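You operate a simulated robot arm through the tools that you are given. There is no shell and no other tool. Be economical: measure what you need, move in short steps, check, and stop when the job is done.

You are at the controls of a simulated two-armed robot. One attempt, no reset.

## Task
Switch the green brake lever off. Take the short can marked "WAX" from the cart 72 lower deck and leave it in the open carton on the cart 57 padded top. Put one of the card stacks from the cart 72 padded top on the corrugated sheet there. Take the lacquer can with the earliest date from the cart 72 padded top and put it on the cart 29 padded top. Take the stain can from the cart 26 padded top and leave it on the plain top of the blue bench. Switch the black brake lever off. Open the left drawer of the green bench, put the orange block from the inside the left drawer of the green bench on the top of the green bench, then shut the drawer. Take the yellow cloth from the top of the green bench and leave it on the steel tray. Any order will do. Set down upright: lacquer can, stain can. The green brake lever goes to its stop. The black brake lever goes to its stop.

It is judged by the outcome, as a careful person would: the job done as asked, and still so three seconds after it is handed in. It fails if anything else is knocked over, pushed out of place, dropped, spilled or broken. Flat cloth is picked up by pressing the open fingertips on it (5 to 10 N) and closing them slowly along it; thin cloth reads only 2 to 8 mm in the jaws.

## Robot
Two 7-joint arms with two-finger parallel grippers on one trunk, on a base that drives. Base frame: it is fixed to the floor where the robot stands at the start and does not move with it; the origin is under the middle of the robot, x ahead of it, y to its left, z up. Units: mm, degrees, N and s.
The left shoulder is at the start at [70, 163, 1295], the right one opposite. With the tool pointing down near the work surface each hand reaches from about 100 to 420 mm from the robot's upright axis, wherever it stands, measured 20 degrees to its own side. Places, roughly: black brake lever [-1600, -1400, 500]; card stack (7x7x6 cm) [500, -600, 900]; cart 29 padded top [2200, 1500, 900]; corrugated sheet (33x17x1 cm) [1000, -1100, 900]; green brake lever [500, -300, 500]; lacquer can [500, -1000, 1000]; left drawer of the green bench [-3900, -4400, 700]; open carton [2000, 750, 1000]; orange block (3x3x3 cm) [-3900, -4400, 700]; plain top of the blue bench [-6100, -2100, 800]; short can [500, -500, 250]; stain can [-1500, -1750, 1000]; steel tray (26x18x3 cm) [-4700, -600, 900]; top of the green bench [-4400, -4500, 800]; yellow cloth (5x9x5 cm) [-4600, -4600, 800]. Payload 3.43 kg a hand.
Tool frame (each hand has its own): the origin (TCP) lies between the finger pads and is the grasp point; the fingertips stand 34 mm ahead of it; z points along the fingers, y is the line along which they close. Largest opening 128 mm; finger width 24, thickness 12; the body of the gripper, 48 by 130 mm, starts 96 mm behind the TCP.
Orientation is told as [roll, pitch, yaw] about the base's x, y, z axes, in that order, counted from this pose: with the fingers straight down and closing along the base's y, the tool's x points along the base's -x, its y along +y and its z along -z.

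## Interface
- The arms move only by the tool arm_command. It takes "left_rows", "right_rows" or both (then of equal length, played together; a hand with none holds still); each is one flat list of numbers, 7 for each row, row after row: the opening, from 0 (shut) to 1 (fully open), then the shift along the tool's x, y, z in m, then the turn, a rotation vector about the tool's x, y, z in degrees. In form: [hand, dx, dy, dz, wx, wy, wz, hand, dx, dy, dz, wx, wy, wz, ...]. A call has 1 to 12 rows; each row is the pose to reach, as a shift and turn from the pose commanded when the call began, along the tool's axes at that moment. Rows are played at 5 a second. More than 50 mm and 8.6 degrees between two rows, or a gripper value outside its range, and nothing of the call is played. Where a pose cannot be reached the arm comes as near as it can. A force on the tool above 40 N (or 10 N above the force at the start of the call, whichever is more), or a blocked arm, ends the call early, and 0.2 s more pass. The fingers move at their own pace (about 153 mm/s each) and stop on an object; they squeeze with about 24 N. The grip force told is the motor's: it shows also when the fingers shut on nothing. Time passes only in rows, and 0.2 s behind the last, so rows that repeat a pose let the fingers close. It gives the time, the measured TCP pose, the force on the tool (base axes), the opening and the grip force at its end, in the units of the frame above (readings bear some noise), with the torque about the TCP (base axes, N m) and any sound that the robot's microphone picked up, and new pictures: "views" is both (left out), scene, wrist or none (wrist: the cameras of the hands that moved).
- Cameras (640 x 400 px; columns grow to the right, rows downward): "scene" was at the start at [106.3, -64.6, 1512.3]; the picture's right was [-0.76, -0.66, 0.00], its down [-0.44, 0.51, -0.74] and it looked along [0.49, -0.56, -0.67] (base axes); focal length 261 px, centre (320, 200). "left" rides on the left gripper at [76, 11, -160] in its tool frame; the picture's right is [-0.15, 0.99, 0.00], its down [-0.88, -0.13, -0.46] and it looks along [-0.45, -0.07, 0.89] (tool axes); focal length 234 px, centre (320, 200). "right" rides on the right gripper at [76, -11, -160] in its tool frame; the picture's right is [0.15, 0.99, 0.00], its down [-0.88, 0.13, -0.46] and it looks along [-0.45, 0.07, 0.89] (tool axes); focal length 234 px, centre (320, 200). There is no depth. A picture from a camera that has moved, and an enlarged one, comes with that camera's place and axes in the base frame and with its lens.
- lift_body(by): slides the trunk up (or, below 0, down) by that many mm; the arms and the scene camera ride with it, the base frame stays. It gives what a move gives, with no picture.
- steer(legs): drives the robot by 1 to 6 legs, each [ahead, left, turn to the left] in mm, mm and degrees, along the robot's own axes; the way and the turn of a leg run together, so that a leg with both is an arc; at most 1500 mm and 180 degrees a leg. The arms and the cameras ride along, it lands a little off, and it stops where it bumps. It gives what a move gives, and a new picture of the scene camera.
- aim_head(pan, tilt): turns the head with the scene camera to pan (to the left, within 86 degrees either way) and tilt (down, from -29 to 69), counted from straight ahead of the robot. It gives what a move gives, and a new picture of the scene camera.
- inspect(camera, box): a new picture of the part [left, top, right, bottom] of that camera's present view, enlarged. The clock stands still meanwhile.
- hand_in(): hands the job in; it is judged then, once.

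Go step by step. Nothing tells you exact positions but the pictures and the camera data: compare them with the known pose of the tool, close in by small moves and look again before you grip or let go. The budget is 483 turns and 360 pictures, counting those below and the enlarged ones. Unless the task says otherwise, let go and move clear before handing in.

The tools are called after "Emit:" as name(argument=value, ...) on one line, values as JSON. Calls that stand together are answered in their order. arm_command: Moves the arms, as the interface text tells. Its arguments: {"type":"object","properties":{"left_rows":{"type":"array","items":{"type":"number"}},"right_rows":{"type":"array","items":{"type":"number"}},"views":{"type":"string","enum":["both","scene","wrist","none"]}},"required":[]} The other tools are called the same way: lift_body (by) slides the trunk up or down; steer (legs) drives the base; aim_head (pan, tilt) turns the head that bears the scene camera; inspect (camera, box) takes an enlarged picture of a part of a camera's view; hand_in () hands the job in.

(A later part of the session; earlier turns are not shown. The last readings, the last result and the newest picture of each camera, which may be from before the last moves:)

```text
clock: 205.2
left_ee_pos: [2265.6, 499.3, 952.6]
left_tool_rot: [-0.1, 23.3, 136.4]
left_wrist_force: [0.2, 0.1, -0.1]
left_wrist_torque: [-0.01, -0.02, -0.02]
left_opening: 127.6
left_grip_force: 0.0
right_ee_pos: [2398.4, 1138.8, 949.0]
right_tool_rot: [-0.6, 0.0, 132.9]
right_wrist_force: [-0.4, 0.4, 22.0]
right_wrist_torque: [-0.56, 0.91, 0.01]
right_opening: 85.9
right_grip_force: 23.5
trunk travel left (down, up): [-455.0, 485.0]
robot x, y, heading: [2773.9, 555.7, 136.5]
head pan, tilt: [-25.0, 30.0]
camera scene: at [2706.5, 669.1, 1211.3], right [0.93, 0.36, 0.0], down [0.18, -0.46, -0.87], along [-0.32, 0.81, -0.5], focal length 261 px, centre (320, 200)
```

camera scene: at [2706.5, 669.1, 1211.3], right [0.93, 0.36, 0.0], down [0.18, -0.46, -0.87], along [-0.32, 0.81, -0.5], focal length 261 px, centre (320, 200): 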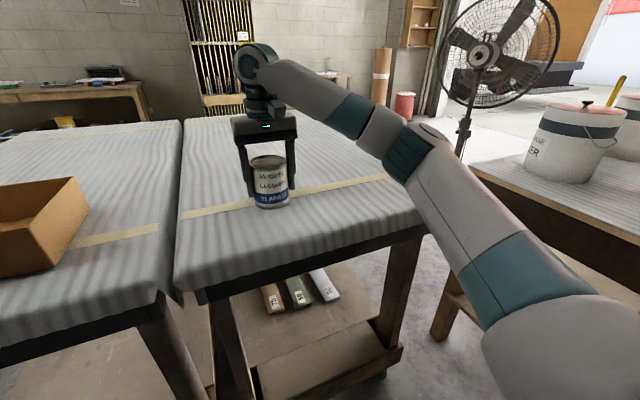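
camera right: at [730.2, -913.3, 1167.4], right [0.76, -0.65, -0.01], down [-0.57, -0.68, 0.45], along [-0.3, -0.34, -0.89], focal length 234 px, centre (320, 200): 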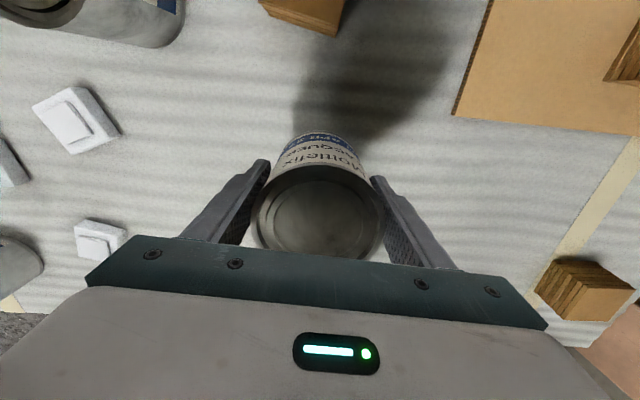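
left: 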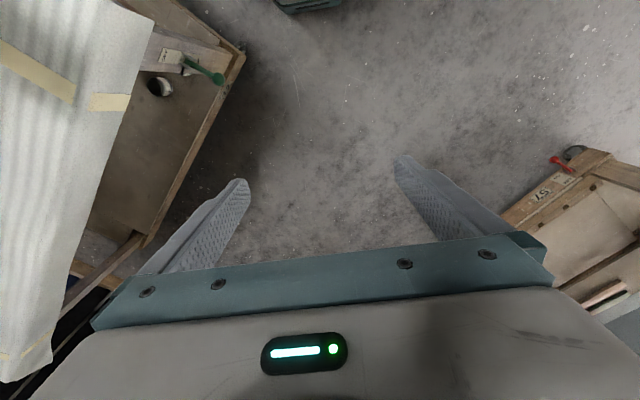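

The can is standing on the cart 29 top. I'll release and rise.

Emit:
arm_command(right_rows=[0.45, 0, 0, -0.003, 0, 0, 0, 0.8, 0, 0, -0.003, 0, 0, 0, 1, 0, 0, -0.003, 0, 0, 0, 1, 0, 0, -0.003, 0, 0, 0, 1, 0, 0, -0.04, 0, 0, 0, 1, 0, 0, -0.09, 0, 0, 0, 1, 0, 0, -0.13, 0, 0, 0], views="wrist")

Emit:
lift_body(by=250)

Emit:
aim_head(pan=-40, tilt=40)

```text
clock: 206.8
left_ee_pos: [2264.4, 498.9, 950.8]
left_tool_rot: [-0.3, 23.4, 136.3]
left_wrist_force: [0.1, -0.1, 0.1]
left_wrist_torque: [0.04, -0.01, 0.0]
left_opening: 127.8
left_grip_force: 0.1
right_ee_pos: [2394.8, 1137.0, 1077.8]
right_tool_rot: [-0.5, 0.0, 132.9]
right_wrist_force: [0.0, 0.5, 1.0]
right_wrist_torque: [0.04, -0.03, 0.01]
right_opening: 127.8
right_grip_force: 0.0
trunk travel left (down, up): [-455.0, 485.0]
robot x, y, heading: [2775.2, 556.5, 136.2]
head pan, tilt: [-25.0, 30.0]
camera right: at [2453.2, 1086.6, 1237.1], right [-0.62, -0.78, -0.01], down [-0.7, 0.55, 0.45], along [-0.35, 0.29, -0.89], focal length 234 px, centre (320, 200)
```

right: 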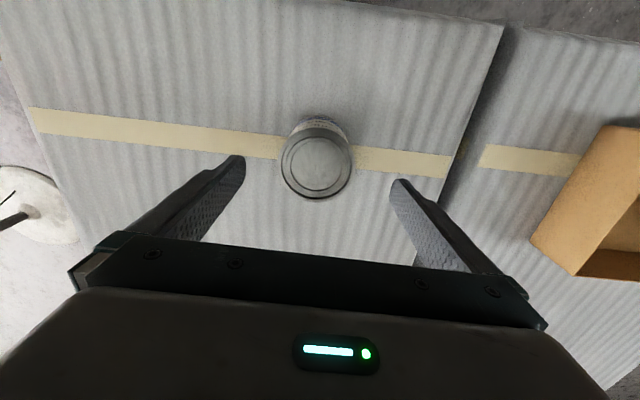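

```text
clock: 209.4
left_ee_pos: [2264.7, 500.1, 1201.7]
left_tool_rot: [-0.2, 23.3, 136.5]
left_wrist_force: [0.2, -0.4, 0.6]
left_wrist_torque: [-0.02, -0.01, 0.02]
left_opening: 127.9
left_grip_force: 0.1
right_ee_pos: [2395.7, 1139.1, 1324.9]
right_tool_rot: [-0.6, -0.1, 132.9]
right_wrist_force: [-0.1, 0.2, 0.2]
right_wrist_torque: [0.03, -0.03, 0.01]
right_opening: 127.9
right_grip_force: 0.0
trunk travel left (down, up): [-705.0, 235.0]
robot x, y, heading: [2775.5, 552.1, 136.3]
head pan, tilt: [-25.0, 30.0]
```

```text
clock: 210.2
left_ee_pos: [2264.3, 499.0, 1201.3]
left_tool_rot: [0.0, 23.3, 136.4]
left_wrist_force: [-0.1, 0.7, -0.3]
left_wrist_torque: [0.0, 0.01, -0.02]
left_opening: 128.1
left_grip_force: 0.1
right_ee_pos: [2394.6, 1138.9, 1327.0]
right_tool_rot: [-0.6, 0.0, 132.9]
right_wrist_force: [0.2, -0.2, 0.1]
right_wrist_torque: [-0.02, -0.03, -0.03]
right_opening: 128.0
right_grip_force: 0.0
trunk travel left (down, up): [-705.0, 235.0]
robot x, y, heading: [2773.6, 552.4, 136.5]
head pan, tilt: [-40.0, 40.0]
camera scene: at [2728.4, 671.3, 1445.6], right [0.99, 0.11, 0.0], down [0.07, -0.64, -0.77], along [-0.09, 0.76, -0.64], focal length 261 px, centre (320, 200)
```

scene: 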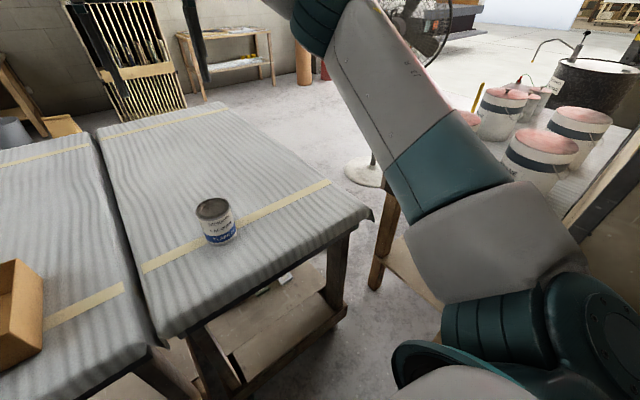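

The lacquer can is upright on cart 29. I'll tuck the arms in and drive back toward cart 26.

Emit:
arm_command(left_rows=[1, 0, 0, 0, 0, -8, 0, 1, 0, 0, 0, 0, -16, 0, 1, 0, 0, 0, 0, -23.4, 0, 1, 0, 0, 0, 0, -23.4, 0, 1, 0, 0, 0, 0, -23.4, 0], right_rows=[1, 0.05, 0, 0, 0, 0, 0, 1, 0.1, 0, 0, 0, 0, 0, 1, 0.15, 0, 0, 0, 0, 0, 1, 0.2, 0, 0, 0, 0, 0, 1, 0.22, 0, 0, 0, 0, 0], views="none")

Emit:
steer(legs=[[0, 1490, 0], [1480, 0, 0]])

```text
clock: 211.4
left_ee_pos: [2266.4, 500.1, 1201.3]
left_tool_rot: [-0.2, 0.0, 136.5]
left_wrist_force: [-0.6, -0.1, 1.0]
left_wrist_torque: [-0.01, -0.01, 0.0]
left_opening: 127.8
left_grip_force: 0.0
right_ee_pos: [2545.5, 976.5, 1327.1]
right_tool_rot: [-0.5, 0.0, 132.9]
right_wrist_force: [-0.4, 0.0, -0.8]
right_wrist_torque: [0.0, -0.01, -0.02]
right_opening: 128.1
right_grip_force: 0.0
trunk travel left (down, up): [-705.0, 235.0]
robot x, y, heading: [2773.6, 554.3, 136.1]
head pan, tilt: [-40.0, 40.0]
```

```text
clock: 225.7
left_ee_pos: [167.8, 433.0, 1201.6]
left_tool_rot: [-0.1, 0.1, 136.3]
left_wrist_force: [-0.9, 0.1, 0.3]
left_wrist_torque: [-0.01, 0.02, 0.0]
left_opening: 128.1
left_grip_force: 0.1
right_ee_pos: [449.1, 909.7, 1327.8]
right_tool_rot: [-0.7, 0.0, 132.7]
right_wrist_force: [-1.3, -0.2, -0.8]
right_wrist_torque: [-0.01, 0.0, -0.01]
right_opening: 128.0
right_grip_force: 0.1
trunk travel left (down, up): [-705.0, 235.0]
robot x, y, heading: [677.1, 483.7, 136.2]
head pan, tilt: [-40.0, 40.0]
camera scene: at [631.6, 603.4, 1445.6], right [0.99, 0.11, 0.0], down [0.07, -0.64, -0.77], along [-0.08, 0.76, -0.64], focal length 261 px, centre (320, 200)
```

scene: 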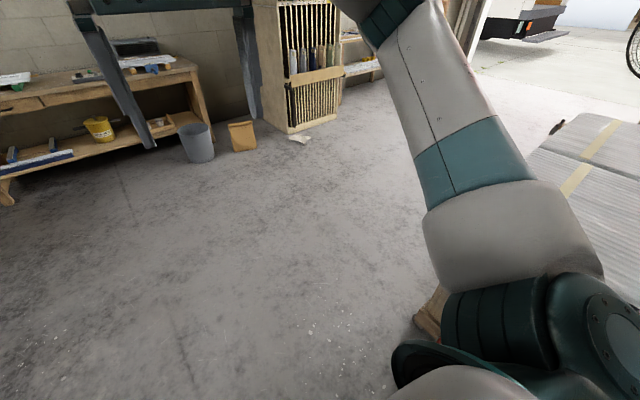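

Emit:
steer(legs=[[160, 0, 0], [0, 1160, 0], [0, 1160, 0], [0, 0, 89]])

Emit:
aim_head(pan=0, tilt=30)

```text
clock: 241.9
left_ee_pos: [-1018.2, -1587.5, 1201.8]
left_tool_rot: [0.2, 0.1, -135.5]
left_wrist_force: [0.1, 0.4, 0.0]
left_wrist_torque: [0.02, 0.02, -0.01]
left_opening: 128.0
left_grip_force: 0.1
right_ee_pos: [-1485.9, -1293.8, 1326.5]
right_tool_rot: [-0.5, -0.1, -138.9]
right_wrist_force: [-1.2, 0.1, 0.7]
right_wrist_torque: [0.01, -0.01, -0.02]
right_opening: 127.9
right_grip_force: 0.1
trunk travel left (down, up): [-705.0, 235.0]
robot x, y, heading: [-1051.0, -1075.9, -135.3]
head pan, tilt: [-40.0, 40.0]
stopped in leg 4: the robot was blocked; the commanded pose is now the measured one
camera scene: at [-1175.0, -1122.0, 1445.3], right [-0.08, 1.0, 0.0], down [0.64, 0.05, -0.76], along [-0.76, -0.06, -0.64], focal length 261 px, centre (320, 200)
```

scene: 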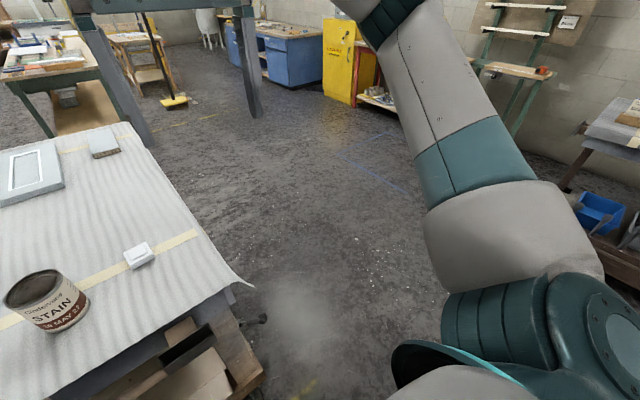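

```text
clock: 243.0
left_ee_pos: [-1017.5, -1587.2, 1201.6]
left_tool_rot: [0.1, 0.3, -135.5]
left_wrist_force: [0.1, -0.8, -0.4]
left_wrist_torque: [0.01, -0.02, 0.01]
left_opening: 128.1
left_grip_force: 0.1
right_ee_pos: [-1485.1, -1293.3, 1326.5]
right_tool_rot: [-0.4, 0.1, -138.8]
right_wrist_force: [-0.6, 0.1, 0.6]
right_wrist_torque: [-0.02, 0.0, 0.04]
right_opening: 128.0
right_grip_force: 0.0
trunk travel left (down, up): [-705.0, 235.0]
robot x, y, heading: [-1052.3, -1075.7, -135.2]
head pan, tilt: [0.0, 30.0]
camera scene: at [-1155.3, -1179.2, 1460.6], right [-0.7, 0.71, 0.0], down [0.36, 0.35, -0.86], along [-0.61, -0.61, -0.5], focal length 261 px, centre (320, 200)
```

scene: 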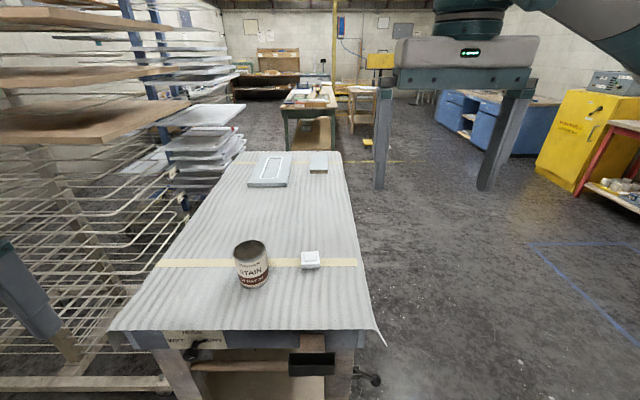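

The turn stopped just about complete, "blocked". I'll check what the left arm or base is near.

Emit:
inspect(camera="left", box=[0, 0, 640, 400])

Emit:
aim_head(pan=55, tilt=45)

```text
1.00 times, centred on (320, 200) of left (not enlarged: the box is as wide or as high as the picture)
camera zoom: at [-958.7, -1542.1, 1360.5], right [0.59, -0.81, 0.0], down [-0.72, -0.53, 0.45], along [-0.37, -0.27, -0.89], focal length 234 px, centre (320, 200)
```

zoom: 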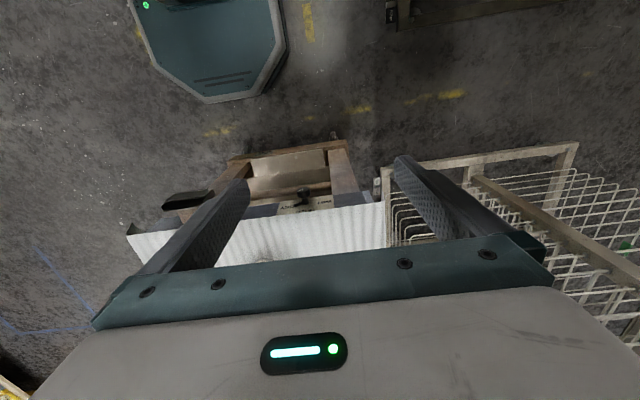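

```text
clock: 244.2
left_ee_pos: [-1017.6, -1588.7, 1201.0]
left_tool_rot: [0.0, 0.2, -135.5]
left_wrist_force: [-0.3, 0.5, -0.7]
left_wrist_torque: [0.0, -0.01, -0.01]
left_opening: 127.9
left_grip_force: 0.0
right_ee_pos: [-1486.5, -1294.2, 1326.3]
right_tool_rot: [-0.5, 0.2, -138.8]
right_wrist_force: [-0.1, 0.2, 0.9]
right_wrist_torque: [0.01, -0.01, 0.03]
right_opening: 128.3
right_grip_force: 0.0
trunk travel left (down, up): [-705.0, 235.0]
robot x, y, heading: [-1054.7, -1077.6, -135.3]
head pan, tilt: [55.0, 45.0]
camera scene: at [-1077.3, -1195.9, 1438.2], right [-0.99, -0.17, 0.0], down [-0.12, 0.7, -0.71], along [0.12, -0.7, -0.71], focal length 261 px, centre (320, 200)
```

scene: 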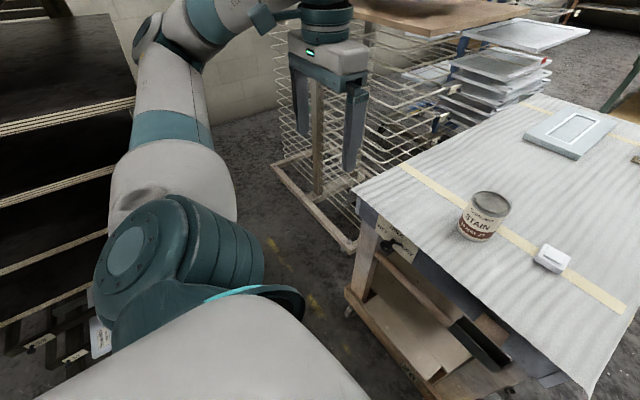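

The left elbow is close to the dark drying rack, so I'll move right, away from it, and check the rack.

Emit:
steer(legs=[[0, -200, 0]])

Emit:
aim_head(pan=80, tilt=35)

```text
clock: 245.8
left_ee_pos: [-1157.7, -1443.6, 1200.6]
left_tool_rot: [-0.1, 0.2, -135.4]
left_wrist_force: [0.3, 0.1, 0.0]
left_wrist_torque: [0.0, -0.04, -0.01]
left_opening: 128.3
left_grip_force: 0.0
right_ee_pos: [-1625.0, -1150.4, 1327.8]
right_tool_rot: [-0.8, 0.0, -138.9]
right_wrist_force: [-0.7, -0.1, 0.6]
right_wrist_torque: [0.03, 0.03, 0.01]
right_opening: 127.8
right_grip_force: 0.1
trunk travel left (down, up): [-705.0, 235.0]
robot x, y, heading: [-1198.3, -933.5, -135.1]
head pan, tilt: [55.0, 45.0]
camera scene: at [-1215.9, -1051.3, 1438.2], right [-0.99, -0.17, 0.0], down [-0.12, 0.7, -0.71], along [0.12, -0.7, -0.71], focal length 261 px, centre (320, 200)
```

scene: 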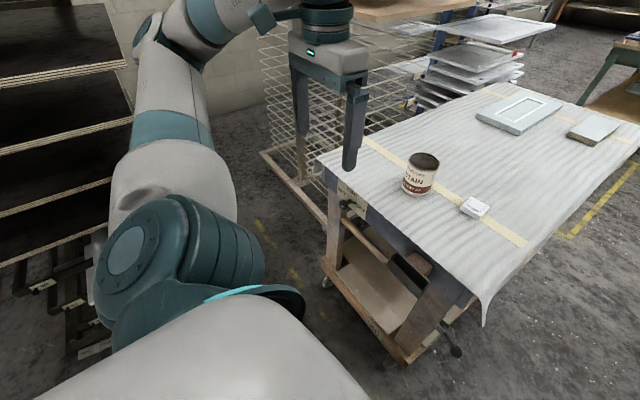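

```text
clock: 246.7
left_ee_pos: [-1158.6, -1444.0, 1201.5]
left_tool_rot: [-0.1, 0.0, -135.3]
left_wrist_force: [-0.4, 0.6, 0.5]
left_wrist_torque: [-0.05, -0.03, -0.01]
left_opening: 128.0
left_grip_force: 0.1
right_ee_pos: [-1626.3, -1148.9, 1328.0]
right_tool_rot: [-0.6, 0.0, -138.8]
right_wrist_force: [0.9, 0.2, 0.1]
right_wrist_torque: [0.0, -0.04, -0.01]
right_opening: 128.2
right_grip_force: 0.1
trunk travel left (down, up): [-705.0, 235.0]
robot x, y, heading: [-1196.7, -934.6, -135.2]
head pan, tilt: [80.0, 35.0]
camera scene: at [-1180.7, -1042.8, 1453.1], right [-0.82, -0.57, 0.0], down [-0.33, 0.47, -0.82], along [0.47, -0.67, -0.57], focal length 261 px, centre (320, 200)
```

scene: 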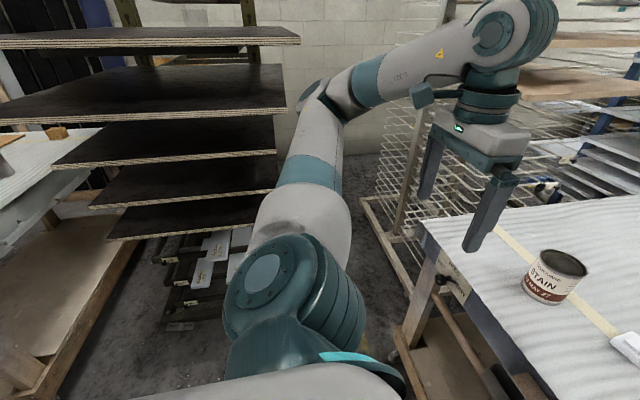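

The rack looks undisturbed. The stain can is near (-1410,-1695). I'll approach cart 26's corner turned slightly left, to keep the left elbow away from the rack.

Emit:
steer(legs=[[130, 20, 33]])

Emit:
aim_head(pan=5, tilt=38)

```text
clock: 248.7
left_ee_pos: [-935.8, -1462.9, 1201.8]
left_tool_rot: [-0.1, 0.1, -102.8]
left_wrist_force: [-0.6, 0.1, 0.3]
left_wrist_torque: [-0.02, -0.03, 0.0]
left_opening: 128.1
left_grip_force: 0.0
right_ee_pos: [-1490.1, -1465.6, 1328.4]
right_tool_rot: [-0.6, -0.1, -106.3]
right_wrist_force: [-0.4, -0.1, -0.5]
right_wrist_torque: [0.0, -0.03, 0.01]
right_opening: 128.1
right_grip_force: 0.1
trunk travel left (down, up): [-705.0, 235.0]
robot x, y, heading: [-1243.9, -1056.3, -102.7]
head pan, tilt: [80.0, 35.0]
camera scene: at [-1170.0, -1138.4, 1453.2], right [-0.39, -0.92, 0.0], down [-0.53, 0.22, -0.82], along [0.75, -0.32, -0.57], focal length 261 px, centre (320, 200)
```

scene: 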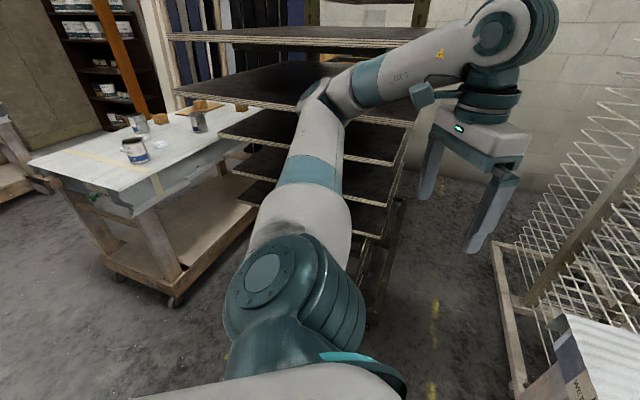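

```text
clock: 250.2
left_ee_pos: [-936.9, -1464.3, 1201.6]
left_tool_rot: [0.0, 0.1, -102.9]
left_wrist_force: [0.1, 0.6, -0.1]
left_wrist_torque: [0.03, -0.01, -0.01]
left_opening: 127.8
left_grip_force: 0.1
right_ee_pos: [-1489.1, -1466.0, 1328.0]
right_tool_rot: [-0.6, -0.1, -106.4]
right_wrist_force: [-0.5, -0.7, 0.5]
right_wrist_torque: [-0.02, -0.02, 0.03]
right_opening: 128.0
right_grip_force: 0.0
trunk travel left (down, up): [-705.0, 235.0]
robot x, y, heading: [-1238.6, -1054.5, -103.2]
head pan, tilt: [5.0, 38.0]
camera scene: at [-1262.9, -1189.9, 1448.5], right [-0.99, 0.14, 0.0], down [0.08, 0.61, -0.79], along [-0.11, -0.78, -0.62], focal length 261 px, centre (320, 200)
```

scene: 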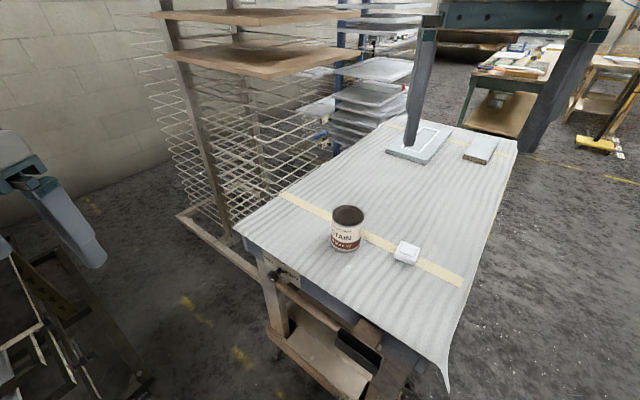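

The stain can is near (-1400,-1677). I'll bring the right hand above it.

Emit:
arm_command(right_rows=[1, -0.03, 0.024, 0, 0, 0, 0, 1, -0.06, 0.048, 0, 0, 0, 0, 1, -0.09, 0.072, 0, 0, 0, 0, 1, -0.12, 0.096, 0, 0, 0, 0, 1, -0.15, 0.12, 0, 0, 0, 0, 1, -0.177, 0.145, 0, 0, 0, 0, 1, -0.177, 0.145, 0, 0, 0, 0], views="wrist")

```text
clock: 251.8
left_ee_pos: [-936.8, -1462.7, 1201.7]
left_tool_rot: [0.0, 0.1, -102.8]
left_wrist_force: [-0.6, 0.5, -0.3]
left_wrist_torque: [-0.03, -0.03, 0.0]
left_opening: 128.1
left_grip_force: 0.1
right_ee_pos: [-1403.3, -1675.6, 1328.1]
right_tool_rot: [-0.5, -0.2, -106.3]
right_wrist_force: [0.0, -1.2, 0.1]
right_wrist_torque: [-0.03, -0.02, -0.02]
right_opening: 127.9
right_grip_force: 0.0
trunk travel left (down, up): [-705.0, 235.0]
robot x, y, heading: [-1242.2, -1052.4, -102.7]
head pan, tilt: [5.0, 38.0]
camera right: at [-1390.8, -1601.1, 1487.4], right [0.99, -0.14, -0.01], down [-0.12, -0.88, 0.46], along [-0.07, -0.45, -0.89], focal length 234 px, centre (320, 200)
```

right: 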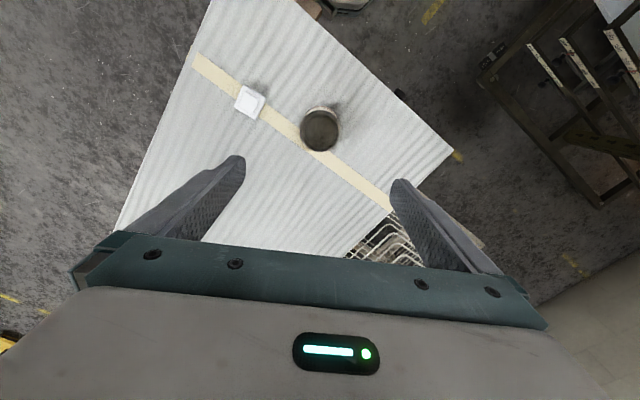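

The can is 12 mm further forward. I'll trim and lower the trunk.

Emit:
arm_command(right_rows=[1, -0.012, 0, 0, 0, 0, 0, 1, -0.012, 0, 0, 0, 0, 0], views="none")

Emit:
lift_body(by=-240)

Emit:
inspect(camera="right", box=[160, 50, 480, 250])

```text
clock: 252.4
left_ee_pos: [-937.0, -1462.9, 1200.5]
left_tool_rot: [0.0, 0.0, -102.9]
left_wrist_force: [0.6, -0.1, -0.2]
left_wrist_torque: [-0.04, 0.0, 0.0]
left_opening: 128.2
left_grip_force: 0.1
right_ee_pos: [-1404.5, -1687.8, 1328.3]
right_tool_rot: [-0.5, -0.1, -106.4]
right_wrist_force: [-0.6, 0.5, -0.3]
right_wrist_torque: [-0.01, -0.02, 0.02]
right_opening: 128.2
right_grip_force: 0.1
trunk travel left (down, up): [-705.0, 235.0]
robot x, y, heading: [-1242.2, -1057.9, -102.7]
head pan, tilt: [5.0, 38.0]
```

```text
clock: 254.9
left_ee_pos: [-937.2, -1464.0, 962.2]
left_tool_rot: [0.0, 0.0, -102.9]
left_wrist_force: [-0.2, 0.3, 0.6]
left_wrist_torque: [0.0, -0.02, -0.02]
left_opening: 128.4
left_grip_force: 0.2
right_ee_pos: [-1403.7, -1686.9, 1087.9]
right_tool_rot: [-0.6, -0.1, -106.4]
right_wrist_force: [0.2, -0.3, -0.5]
right_wrist_torque: [0.0, 0.0, 0.02]
right_opening: 128.1
right_grip_force: 0.1
trunk travel left (down, up): [-465.0, 475.0]
robot x, y, heading: [-1241.5, -1052.2, -103.0]
head pan, tilt: [5.0, 38.0]
```

```text
2.00 times, centred on (320, 150) of right
camera zoom: at [-1392.7, -1612.9, 1247.2], right [0.99, -0.14, -0.01], down [-0.12, -0.88, 0.46], along [-0.07, -0.45, -0.89], focal length 468 px, centre (320, 300)
```

zoom: 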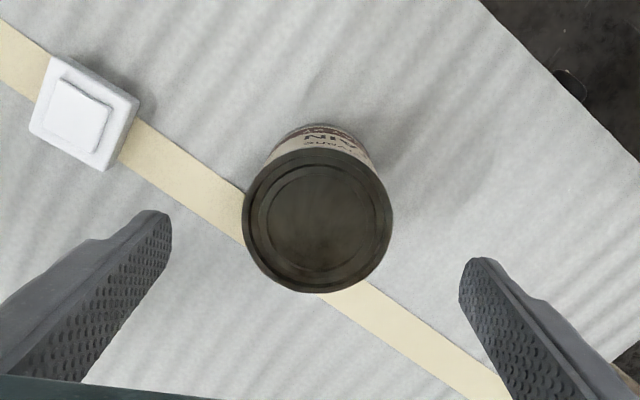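

Comparing with the earlier can, this one is about 5 mm back and 3 mm right. I'll trim, lower and grip.

Emit:
arm_command(right_rows=[1, 0.005, -0.003, 0, 0, 0, 0, 1, 0.005, -0.003, 0, 0, 0, 0], views="none")

Emit:
lift_body(by=-130)

Emit:
inspect(camera="right", box=[160, 50, 480, 250])

```text
clock: 255.5
left_ee_pos: [-935.4, -1463.0, 961.4]
left_tool_rot: [-0.1, 0.1, -102.9]
left_wrist_force: [-0.8, -1.0, 0.4]
left_wrist_torque: [-0.03, 0.02, 0.0]
left_opening: 127.8
left_grip_force: 0.0
right_ee_pos: [-1403.9, -1680.8, 1087.0]
right_tool_rot: [-0.6, 0.1, -106.5]
right_wrist_force: [-0.1, -0.9, 0.7]
right_wrist_torque: [-0.01, 0.0, 0.02]
right_opening: 127.9
right_grip_force: 0.1
trunk travel left (down, up): [-465.0, 475.0]
robot x, y, heading: [-1239.2, -1053.4, -102.8]
head pan, tilt: [5.0, 38.0]
```

```text
clock: 257.1
left_ee_pos: [-936.5, -1462.9, 832.8]
left_tool_rot: [0.0, 0.0, -102.9]
left_wrist_force: [-0.5, 0.0, 0.4]
left_wrist_torque: [-0.03, 0.04, -0.01]
left_opening: 128.1
left_grip_force: 0.1
right_ee_pos: [-1405.9, -1680.1, 957.7]
right_tool_rot: [-0.5, -0.1, -106.4]
right_wrist_force: [-0.8, -0.9, 0.3]
right_wrist_torque: [-0.04, 0.02, 0.01]
right_opening: 128.1
right_grip_force: 0.0
trunk travel left (down, up): [-335.0, 605.0]
robot x, y, heading: [-1242.4, -1054.5, -103.0]
head pan, tilt: [5.0, 38.0]
```

```text
2.00 times, centred on (320, 150) of right
camera zoom: at [-1394.1, -1606.6, 1117.6], right [0.99, -0.14, -0.01], down [-0.12, -0.88, 0.46], along [-0.07, -0.45, -0.89], focal length 468 px, centre (320, 300)
```

zoom: 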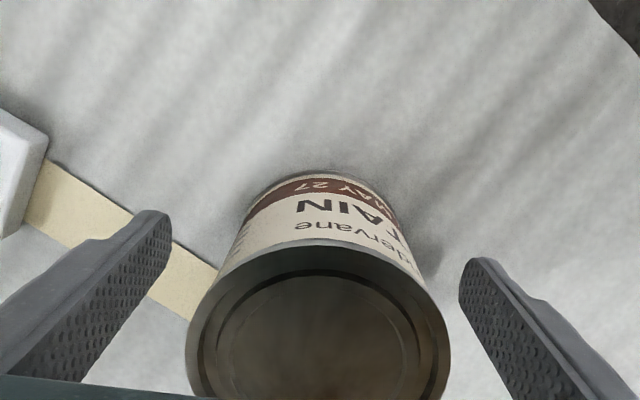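

Centred. I'll close on the can and lift.

Emit:
arm_command(right_rows=[1, 0.003, 0, 0, 0, 0, 0, 0.8, 0.003, 0, 0, 0, 0, 0, 0.65, 0.003, 0, 0, 0, 0, 0, 0.45, 0.003, 0, 0, 0, 0, 0, 0.45, 0.003, 0, 0, 0, 0, 0, 0.45, 0.003, 0, -0.02, 0, 0, 0, 0.45, 0.003, 0, -0.05, 0, 0, 0, 0.45, 0.003, 0, -0.05, 0, 0, 0], views="wrist")

Emit:
lift_body(by=380)

```text
clock: 258.9
left_ee_pos: [-936.4, -1463.5, 831.2]
left_tool_rot: [0.0, 0.1, -102.9]
left_wrist_force: [0.2, 0.2, 0.2]
left_wrist_torque: [0.0, 0.01, 0.04]
left_opening: 127.8
left_grip_force: 0.1
right_ee_pos: [-1404.3, -1680.1, 1006.3]
right_tool_rot: [-0.6, 0.0, -106.4]
right_wrist_force: [-0.7, -0.6, -3.9]
right_wrist_torque: [0.08, 0.0, -0.01]
right_opening: 84.8
right_grip_force: 23.9
trunk travel left (down, up): [-335.0, 605.0]
robot x, y, heading: [-1241.9, -1054.8, -102.6]
head pan, tilt: [5.0, 38.0]
camera right: at [-1392.8, -1606.9, 1166.0], right [0.99, -0.14, -0.01], down [-0.12, -0.88, 0.45], along [-0.07, -0.45, -0.89], focal length 234 px, centre (320, 200)
```

right: 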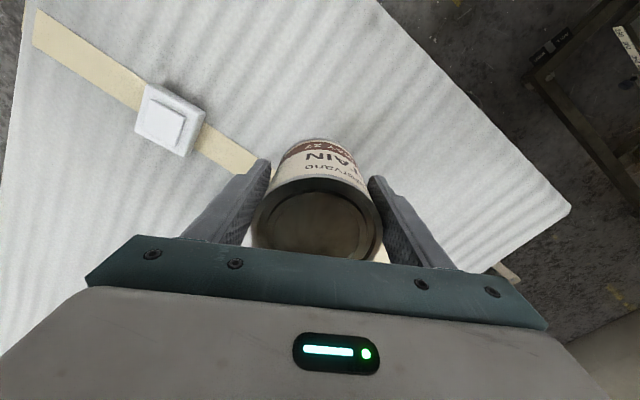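

```text
clock: 262.5
left_ee_pos: [-937.1, -1463.5, 1210.4]
left_tool_rot: [0.0, 0.1, -102.8]
left_wrist_force: [-0.2, 0.5, -0.4]
left_wrist_torque: [0.0, 0.0, 0.0]
left_opening: 128.1
left_grip_force: 0.0
right_ee_pos: [-1403.9, -1681.3, 1387.1]
right_tool_rot: [-0.7, 0.0, -106.4]
right_wrist_force: [0.2, 0.3, -4.7]
right_wrist_torque: [0.06, -0.01, -0.03]
right_opening: 84.8
right_grip_force: 23.7
trunk travel left (down, up): [-715.0, 225.0]
robot x, y, heading: [-1242.9, -1057.2, -102.9]
head pan, tilt: [5.0, 38.0]
```

The stain can is held high. While here, I'll do the black lever with the left hand, so I'm driving round to the lever side of cart 26.

Emit:
steer(legs=[[-408, -653, 0], [0, 0, 58], [0, -770, 0]])

Emit:
aim_head(pan=15, tilt=40)

```text
clock: 273.0
left_ee_pos: [-1810.8, -1018.9, 1211.5]
left_tool_rot: [-0.1, 0.1, -44.1]
left_wrist_force: [0.4, 0.4, -0.1]
left_wrist_torque: [-0.01, 0.0, 0.0]
left_opening: 128.3
left_grip_force: 0.1
right_ee_pos: [-1867.6, -1530.0, 1387.4]
right_tool_rot: [-0.6, 0.1, -47.6]
right_wrist_force: [1.1, 0.5, -4.9]
right_wrist_torque: [0.05, 0.1, -0.01]
right_opening: 84.8
right_grip_force: 23.7
trunk travel left (down, up): [-715.0, 225.0]
robot x, y, heading: [-2319.8, -1068.9, -44.2]
head pan, tilt: [5.0, 38.0]
camera scene: at [-2213.8, -1158.0, 1458.4], right [-0.63, -0.78, 0.0], down [-0.48, 0.39, -0.79], along [0.61, -0.5, -0.62], focal length 261 px, centre (320, 200)
```

scene: 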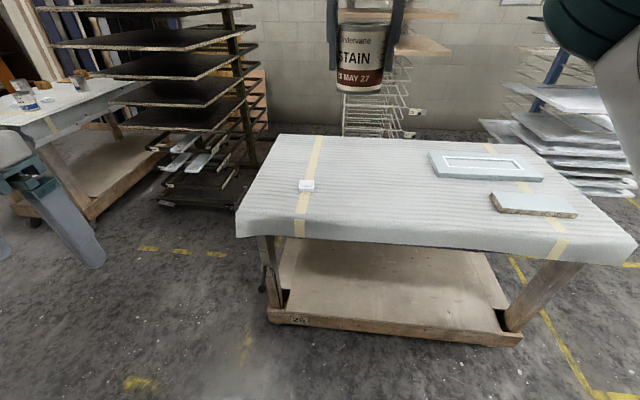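

```text
clock: 273.7
left_ee_pos: [-1809.9, -1017.8, 1212.0]
left_tool_rot: [-0.1, 0.1, -44.0]
left_wrist_force: [-0.6, -0.1, -0.1]
left_wrist_torque: [-0.02, -0.01, -0.04]
left_opening: 128.0
left_grip_force: 0.1
right_ee_pos: [-1868.2, -1531.6, 1387.5]
right_tool_rot: [-0.6, -0.1, -47.5]
right_wrist_force: [0.3, -0.5, -4.3]
right_wrist_torque: [0.09, 0.02, 0.05]
right_opening: 84.3
right_grip_force: 23.7
trunk travel left (down, up): [-715.0, 225.0]
robot x, y, heading: [-2317.4, -1066.4, -43.9]
head pan, tilt: [15.0, 40.0]
camera scene: at [-2207.3, -1145.6, 1455.5], right [-0.49, -0.87, 0.0], down [-0.56, 0.31, -0.77], along [0.67, -0.37, -0.64], focal length 261 px, centre (320, 200)
```

scene: 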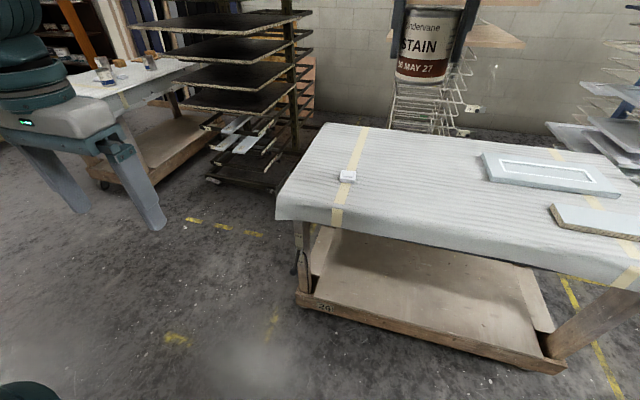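

The lever is on the corner leg. I'll pull the right hand (with the can) back and lower the trunk to see it.

Emit:
arm_command(right_rows=[0.45, 0.04, 0, 0, 0, 0, 0, 0.45, 0.08, 0, 0, 0, 0, 0, 0.45, 0.12, 0, 0, 0, 0, 0, 0.45, 0.16, 0, 0, 0, 0, 0, 0.45, 0.2, 0, 0, 0, 0, 0, 0.45, 0.2, 0, 0, 0, 0, 0], views="none")

Emit:
lift_body(by=-400)

Emit:
lift_body(by=-200)

Emit:
aim_head(pan=15, tilt=25)

Emit:
inspect(camera="scene", box=[260, 120, 400, 260])

```text
clock: 275.1
left_ee_pos: [-1809.2, -1018.9, 1210.9]
left_tool_rot: [-0.1, 0.1, -44.1]
left_wrist_force: [-0.2, 0.2, -0.5]
left_wrist_torque: [0.02, 0.02, -0.02]
left_opening: 128.2
left_grip_force: 0.0
right_ee_pos: [-2004.0, -1385.4, 1386.8]
right_tool_rot: [-0.7, 0.0, -47.6]
right_wrist_force: [0.6, -0.4, -5.2]
right_wrist_torque: [0.08, 0.09, -0.04]
right_opening: 84.4
right_grip_force: 23.9
trunk travel left (down, up): [-715.0, 225.0]
robot x, y, heading: [-2319.8, -1065.6, -44.0]
head pan, tilt: [15.0, 40.0]
```

```text
clock: 279.0
left_ee_pos: [-1811.0, -1018.0, 812.2]
left_tool_rot: [0.0, 0.1, -44.2]
left_wrist_force: [0.1, -0.7, 0.4]
left_wrist_torque: [0.01, 0.0, -0.01]
left_opening: 128.0
left_grip_force: 0.1
right_ee_pos: [-2003.1, -1383.5, 988.9]
right_tool_rot: [-0.6, 0.0, -47.5]
right_wrist_force: [-0.1, 0.3, -4.2]
right_wrist_torque: [0.07, 0.04, 0.03]
right_opening: 84.4
right_grip_force: 24.0
trunk travel left (down, up): [-315.0, 625.0]
robot x, y, heading: [-2321.2, -1065.4, -44.2]
head pan, tilt: [15.0, 40.0]
```

```text
clock: 281.1
left_ee_pos: [-1810.4, -1018.0, 611.7]
left_tool_rot: [0.0, 0.0, -44.0]
left_wrist_force: [0.7, -0.6, 0.2]
left_wrist_torque: [0.0, 0.02, 0.01]
left_opening: 127.9
left_grip_force: 0.1
right_ee_pos: [-2005.6, -1383.8, 787.9]
right_tool_rot: [-0.5, 0.0, -47.5]
right_wrist_force: [-0.2, -1.2, -4.9]
right_wrist_torque: [0.07, 0.06, 0.01]
right_opening: 84.5
right_grip_force: 23.8
trunk travel left (down, up): [-115.0, 825.0]
robot x, y, heading: [-2319.4, -1066.1, -44.2]
head pan, tilt: [15.0, 40.0]
```

```text
clock: 281.9
left_ee_pos: [-1811.3, -1017.7, 610.9]
left_tool_rot: [-0.1, 0.1, -44.1]
left_wrist_force: [-0.3, -0.3, -0.3]
left_wrist_torque: [0.0, 0.03, 0.02]
left_opening: 128.3
left_grip_force: 0.0
right_ee_pos: [-2004.2, -1382.2, 788.2]
right_tool_rot: [-0.5, 0.0, -47.5]
right_wrist_force: [0.0, -1.1, -4.9]
right_wrist_torque: [0.05, 0.07, -0.01]
right_opening: 84.4
right_grip_force: 24.6
trunk travel left (down, up): [-115.0, 825.0]
robot x, y, heading: [-2320.6, -1067.7, -44.2]
head pan, tilt: [15.0, 25.0]
camera scene: at [-2201.2, -1148.4, 878.7], right [-0.49, -0.87, 0.0], down [-0.37, 0.21, -0.91], along [0.79, -0.44, -0.42], focal length 261 px, centre (320, 200)
```

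scene: 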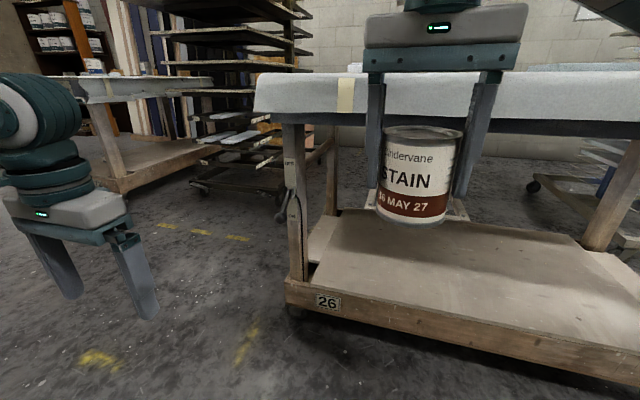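

```text
2.86 times, centred on (330, 190) of scene
camera zoom: at [-2201.2, -1148.4, 878.7], right [-0.49, -0.87, 0.0], down [-0.37, 0.21, -0.91], along [0.79, -0.44, -0.42], focal length 746 px, centre (291, 229)
```

zoom: 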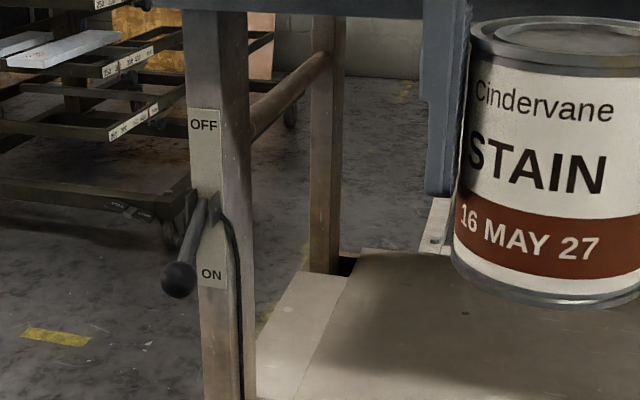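

OFF is at the top again and the knob is near (-1564,-1372,515). I'll tip the left hand to horizontal, mirroring the earlier move.

Emit:
arm_command(left_rows=[0.2, -0.02, -0.01, 0, 0, -8, 0, 0.2, -0.04, -0.02, 0, 0, -16, 0, 0.2, -0.06, -0.03, 0, 0, -24, 0, 0.2, -0.08, -0.04, 0, 0, -32, 0, 0.15, -0.1, -0.05, 0, 0, -40, 0, 0.12, -0.12, -0.06, 0, 0, -48, 0, 0.12, -0.14, -0.07, 0, 0, -56, 0, 0.12, -0.16, -0.08, 0, 0, -64, 0, 0.12, -0.18, -0.09, 0, 0, -72, 0, 0.12, -0.19, -0.1, 0, 0, -80, 0, 0.12, -0.2, -0.1, 0, 0, -88, 0, 0.12, -0.2, -0.1, 0, 0, -90, 0], views="both")

```text
clock: 284.5
left_ee_pos: [-1669.7, -1269.7, 619.1]
left_tool_rot: [0.2, -80.9, -44.4]
left_wrist_force: [-0.6, 0.2, 0.3]
left_wrist_torque: [-0.02, -0.02, 0.0]
left_opening: 15.5
left_grip_force: 0.0
left hand out of reach, approached as far as the arm can: row 4, 5, 6, 7, 8, 9, 10, 11, 12
right_ee_pos: [-2004.3, -1383.0, 787.9]
right_tool_rot: [-0.7, 0.1, -47.5]
right_wrist_force: [0.8, -0.2, -4.3]
right_wrist_torque: [0.04, 0.06, 0.03]
right_opening: 84.5
right_grip_force: 24.2
trunk travel left (down, up): [-115.0, 825.0]
robot x, y, heading: [-2321.8, -1069.4, -44.1]
head pan, tilt: [15.0, 25.0]
camera scene: at [-2201.0, -1148.3, 878.8], right [-0.49, -0.87, 0.0], down [-0.37, 0.21, -0.91], along [0.79, -0.44, -0.42], focal length 261 px, centre (320, 200)
camera left: at [-1785.6, -1142.8, 568.5], right [0.71, 0.69, 0.15], down [-0.31, 0.12, 0.94], along [0.63, -0.71, 0.3], focal length 234 px, centre (320, 200)
```

scene: 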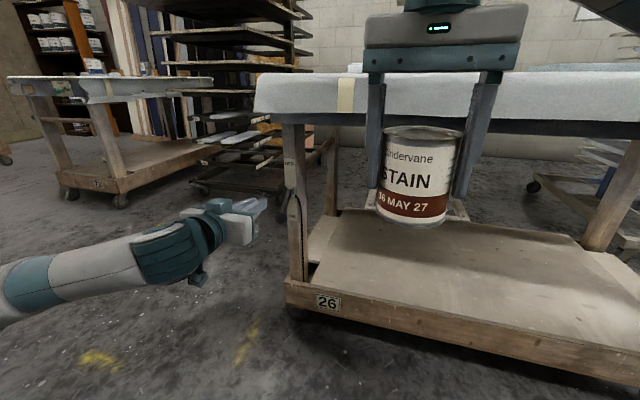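
left: 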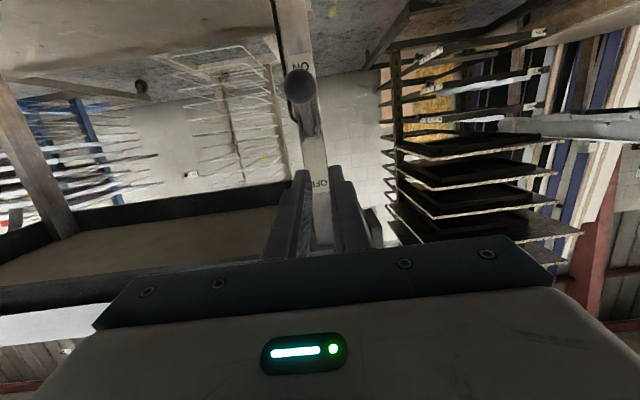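

The left hand points level at the lever; the knob is near (-1596,-1360,527). I'll lower below the knob and trim sideways.

Emit:
lift_body(by=-114)

Emit:
arm_command(left_rows=[0.12, 0.01, -0.006, 0, 0, 0, 0, 0.12, 0.03, -0.011, 0, 0, 0, 0], views="none")

Emit:
inspect(camera="left", box=[160, 0, 480, 240])

```text
clock: 286.0
left_ee_pos: [-1670.4, -1269.6, 505.5]
left_tool_rot: [0.3, -81.0, -44.6]
left_wrist_force: [-0.3, 0.0, -0.8]
left_wrist_torque: [-0.01, 0.02, 0.01]
left_opening: 15.4
left_grip_force: 0.1
right_ee_pos: [-2004.5, -1383.6, 673.7]
right_tool_rot: [-0.6, 0.0, -47.5]
right_wrist_force: [0.0, 0.1, -4.8]
right_wrist_torque: [0.05, 0.04, -0.01]
right_opening: 84.5
right_grip_force: 23.9
trunk travel left (down, up): [-1.0, 939.0]
robot x, y, heading: [-2318.4, -1069.7, -44.3]
head pan, tilt: [15.0, 25.0]
```

```text
clock: 286.6
left_ee_pos: [-1670.0, -1269.8, 505.3]
left_tool_rot: [0.2, -80.9, -44.7]
left_wrist_force: [-0.8, -0.4, 0.0]
left_wrist_torque: [0.0, -0.01, -0.01]
left_opening: 15.3
left_grip_force: 0.1
left hand out of reach, approached as far as the arm can: row 1, 2
right_ee_pos: [-2004.0, -1384.2, 672.9]
right_tool_rot: [-0.6, 0.1, -47.5]
right_wrist_force: [0.2, 0.8, -5.2]
right_wrist_torque: [0.04, 0.07, -0.01]
right_opening: 84.6
right_grip_force: 23.7
trunk travel left (down, up): [-1.0, 939.0]
robot x, y, heading: [-2316.3, -1067.4, -44.0]
head pan, tilt: [15.0, 25.0]
```

```text
1.67 times, centred on (320, 120) of left
camera zoom: at [-1785.8, -1142.7, 454.7], right [0.71, 0.69, 0.15], down [-0.31, 0.12, 0.94], along [0.63, -0.71, 0.3], focal length 390 px, centre (320, 333)
```

zoom: 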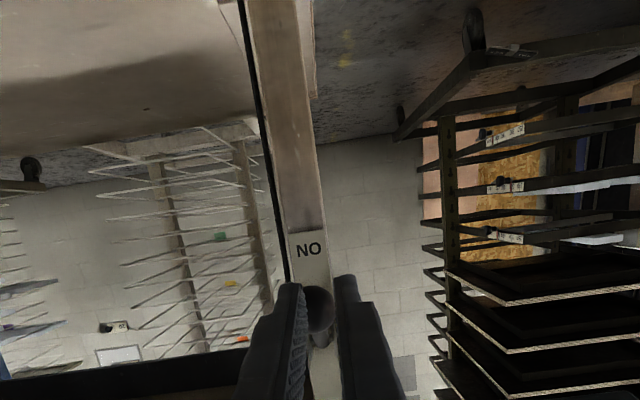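

The arm sits at its near limit, so I'll command it forward to get back inside its range and lower it.

Emit:
arm_command(left_rows=[0.12, 0.0, 0, 0.04, 0, 0, 0, 0.12, 0.01, -0.004, 0.08, 0, 0, 0, 0.12, 0.02, -0.004, 0.1, 0, 0, 0, 0.12, 0.02, -0.004, 0.1, 0, 0, 0], views="wrist")

```text
clock: 287.6
left_ee_pos: [-1609.0, -1302.6, 473.1]
left_tool_rot: [0.0, -80.8, -44.5]
left_wrist_force: [0.5, 0.5, 0.1]
left_wrist_torque: [-0.01, -0.02, -0.02]
left_opening: 15.5
left_grip_force: 0.0
left hand out of reach, approached as far as the arm can: row 2, 3, 4
right_ee_pos: [-2005.0, -1383.9, 674.4]
right_tool_rot: [-0.6, 0.0, -47.6]
right_wrist_force: [0.2, 0.2, -4.5]
right_wrist_torque: [0.07, 0.01, 0.03]
right_opening: 84.4
right_grip_force: 23.8
trunk travel left (down, up): [-1.0, 939.0]
robot x, y, heading: [-2319.4, -1071.0, -44.1]
head pan, tilt: [15.0, 25.0]
camera left: at [-1722.6, -1174.7, 422.3], right [0.71, 0.69, 0.14], down [-0.31, 0.12, 0.94], along [0.63, -0.72, 0.3], focal length 234 px, centre (320, 200)
```

left: 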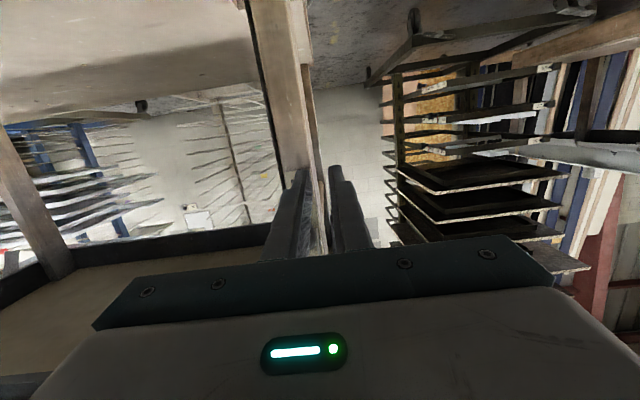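

The arm is still at the edge of its range. I'll command it further forward and re-check.

Emit:
arm_command(left_rows=[0.12, 0.0, 0.01, 0.03, 0, 0, 0, 0.12, 0, 0.018, 0.06, 0, 0, 0, 0.12, 0, 0.018, 0.075, 0, 0, 0, 0.12, 0, 0.018, 0.075, 0, 0, 0], views="none")

```text
clock: 288.6
left_ee_pos: [-1542.6, -1342.7, 461.7]
left_tool_rot: [0.1, -80.7, -44.6]
left_wrist_force: [-0.9, 0.1, 0.6]
left_wrist_torque: [-0.01, 0.01, 0.03]
left_opening: 15.7
left_grip_force: 0.1
right_ee_pos: [-2004.2, -1383.8, 673.3]
right_tool_rot: [-0.6, 0.0, -47.5]
right_wrist_force: [0.6, 0.3, -5.1]
right_wrist_torque: [0.06, 0.04, -0.01]
right_opening: 84.8
right_grip_force: 23.4
trunk travel left (down, up): [-1.0, 939.0]
robot x, y, heading: [-2320.8, -1069.0, -44.1]
head pan, tilt: [15.0, 25.0]
```

The hand is now within its range. I'll use the base to step back 45 mm and right 50 mm, so the fingers sit under the knob.

Emit:
steer(legs=[[-45, 0, 0], [0, -50, 0]])

Emit:
inspect(camera="left", box=[200, 120, 440, 300])

```text
clock: 290.0
left_ee_pos: [-1609.5, -1347.7, 461.5]
left_tool_rot: [0.2, -80.9, -44.6]
left_wrist_force: [0.7, -0.2, -0.5]
left_wrist_torque: [0.02, 0.02, 0.02]
left_opening: 15.5
left_grip_force: 0.0
right_ee_pos: [-2071.7, -1388.2, 675.1]
right_tool_rot: [-0.6, 0.0, -47.6]
right_wrist_force: [-0.1, -1.2, -5.7]
right_wrist_torque: [0.06, 0.06, -0.03]
right_opening: 84.6
right_grip_force: 24.5
trunk travel left (down, up): [-1.0, 939.0]
robot x, y, heading: [-2386.7, -1073.3, -44.3]
head pan, tilt: [15.0, 25.0]
camera scene: at [-2267.6, -1153.2, 764.8], right [-0.49, -0.87, 0.0], down [-0.37, 0.21, -0.91], along [0.79, -0.44, -0.42], focal length 261 px, centre (320, 200)
```

scene: 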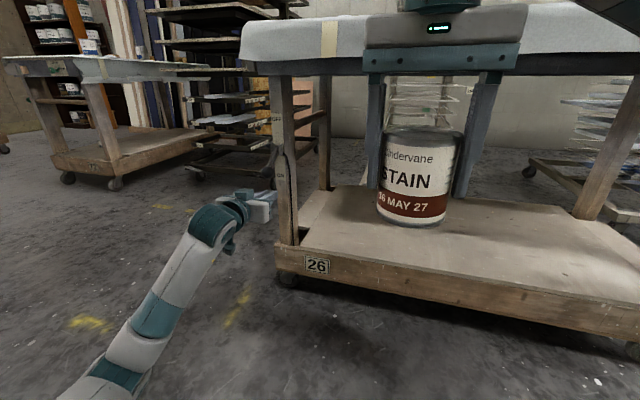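

```text
2.22 times, centred on (320, 210) of left
camera zoom: at [-1723.8, -1220.0, 411.6], right [0.71, 0.69, 0.14], down [-0.31, 0.12, 0.94], along [0.63, -0.71, 0.3], focal length 520 px, centre (320, 178)
```

zoom: 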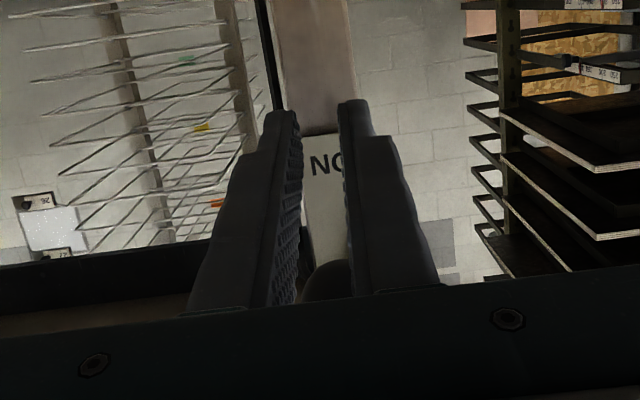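

The knob sits above the gap between the fingers. I'll advance 12 mm and raise.

Emit:
arm_command(left_rows=[0.12, 0, 0, 0.012, 0, 0, 0, 0.12, -0.02, 0, 0.012, 0, 0, 0, 0.12, -0.035, 0, 0.012, 0, 0, 0, 0.12, -0.05, 0, 0.012, 0, 0, 0, 0.12, -0.06, 0, 0.012, 0, 0, 0, 0.12, -0.07, 0, 0.012, 0, 0, 0, 0.12, -0.08, 0, 0.012, 0, 0, 0, 0.12, -0.09, 0, 0.012, 0, 0, 0], views="scene")

Emit:
inspect(camera="scene", box=[200, 100, 340, 260])

```text
clock: 291.8
left_ee_pos: [-1589.9, -1366.2, 551.5]
left_tool_rot: [0.2, -80.8, -44.7]
left_wrist_force: [0.5, -0.1, 0.6]
left_wrist_torque: [0.0, -0.01, 0.0]
left_opening: 15.3
left_grip_force: 0.0
right_ee_pos: [-2071.3, -1390.0, 674.4]
right_tool_rot: [-0.6, 0.0, -47.7]
right_wrist_force: [-0.1, 0.8, -5.7]
right_wrist_torque: [0.05, 0.06, 0.0]
right_opening: 84.5
right_grip_force: 24.7
trunk travel left (down, up): [-1.0, 939.0]
robot x, y, heading: [-2384.4, -1071.5, -43.9]
head pan, tilt: [15.0, 25.0]
camera scene: at [-2267.4, -1153.6, 764.9], right [-0.49, -0.87, 0.0], down [-0.37, 0.21, -0.91], along [0.79, -0.44, -0.42], focal length 261 px, centre (320, 200)
```

scene: 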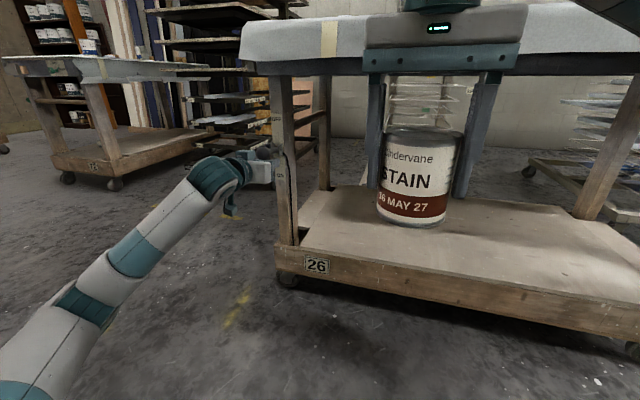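

```text
2.50 times, centred on (270, 180) of scene
camera zoom: at [-2267.4, -1153.6, 764.9], right [-0.49, -0.87, 0.0], down [-0.37, 0.21, -0.91], along [0.79, -0.44, -0.42], focal length 653 px, centre (445, 250)
```

zoom: 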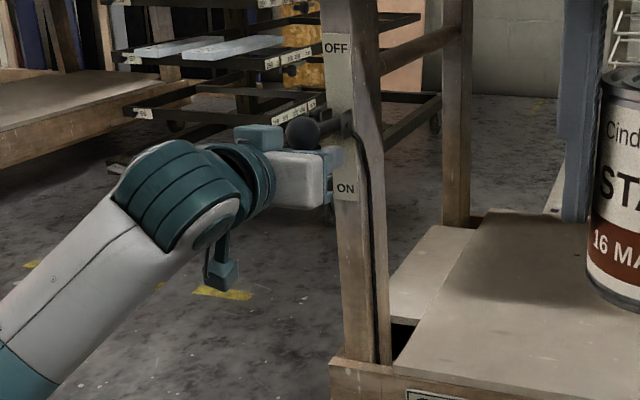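

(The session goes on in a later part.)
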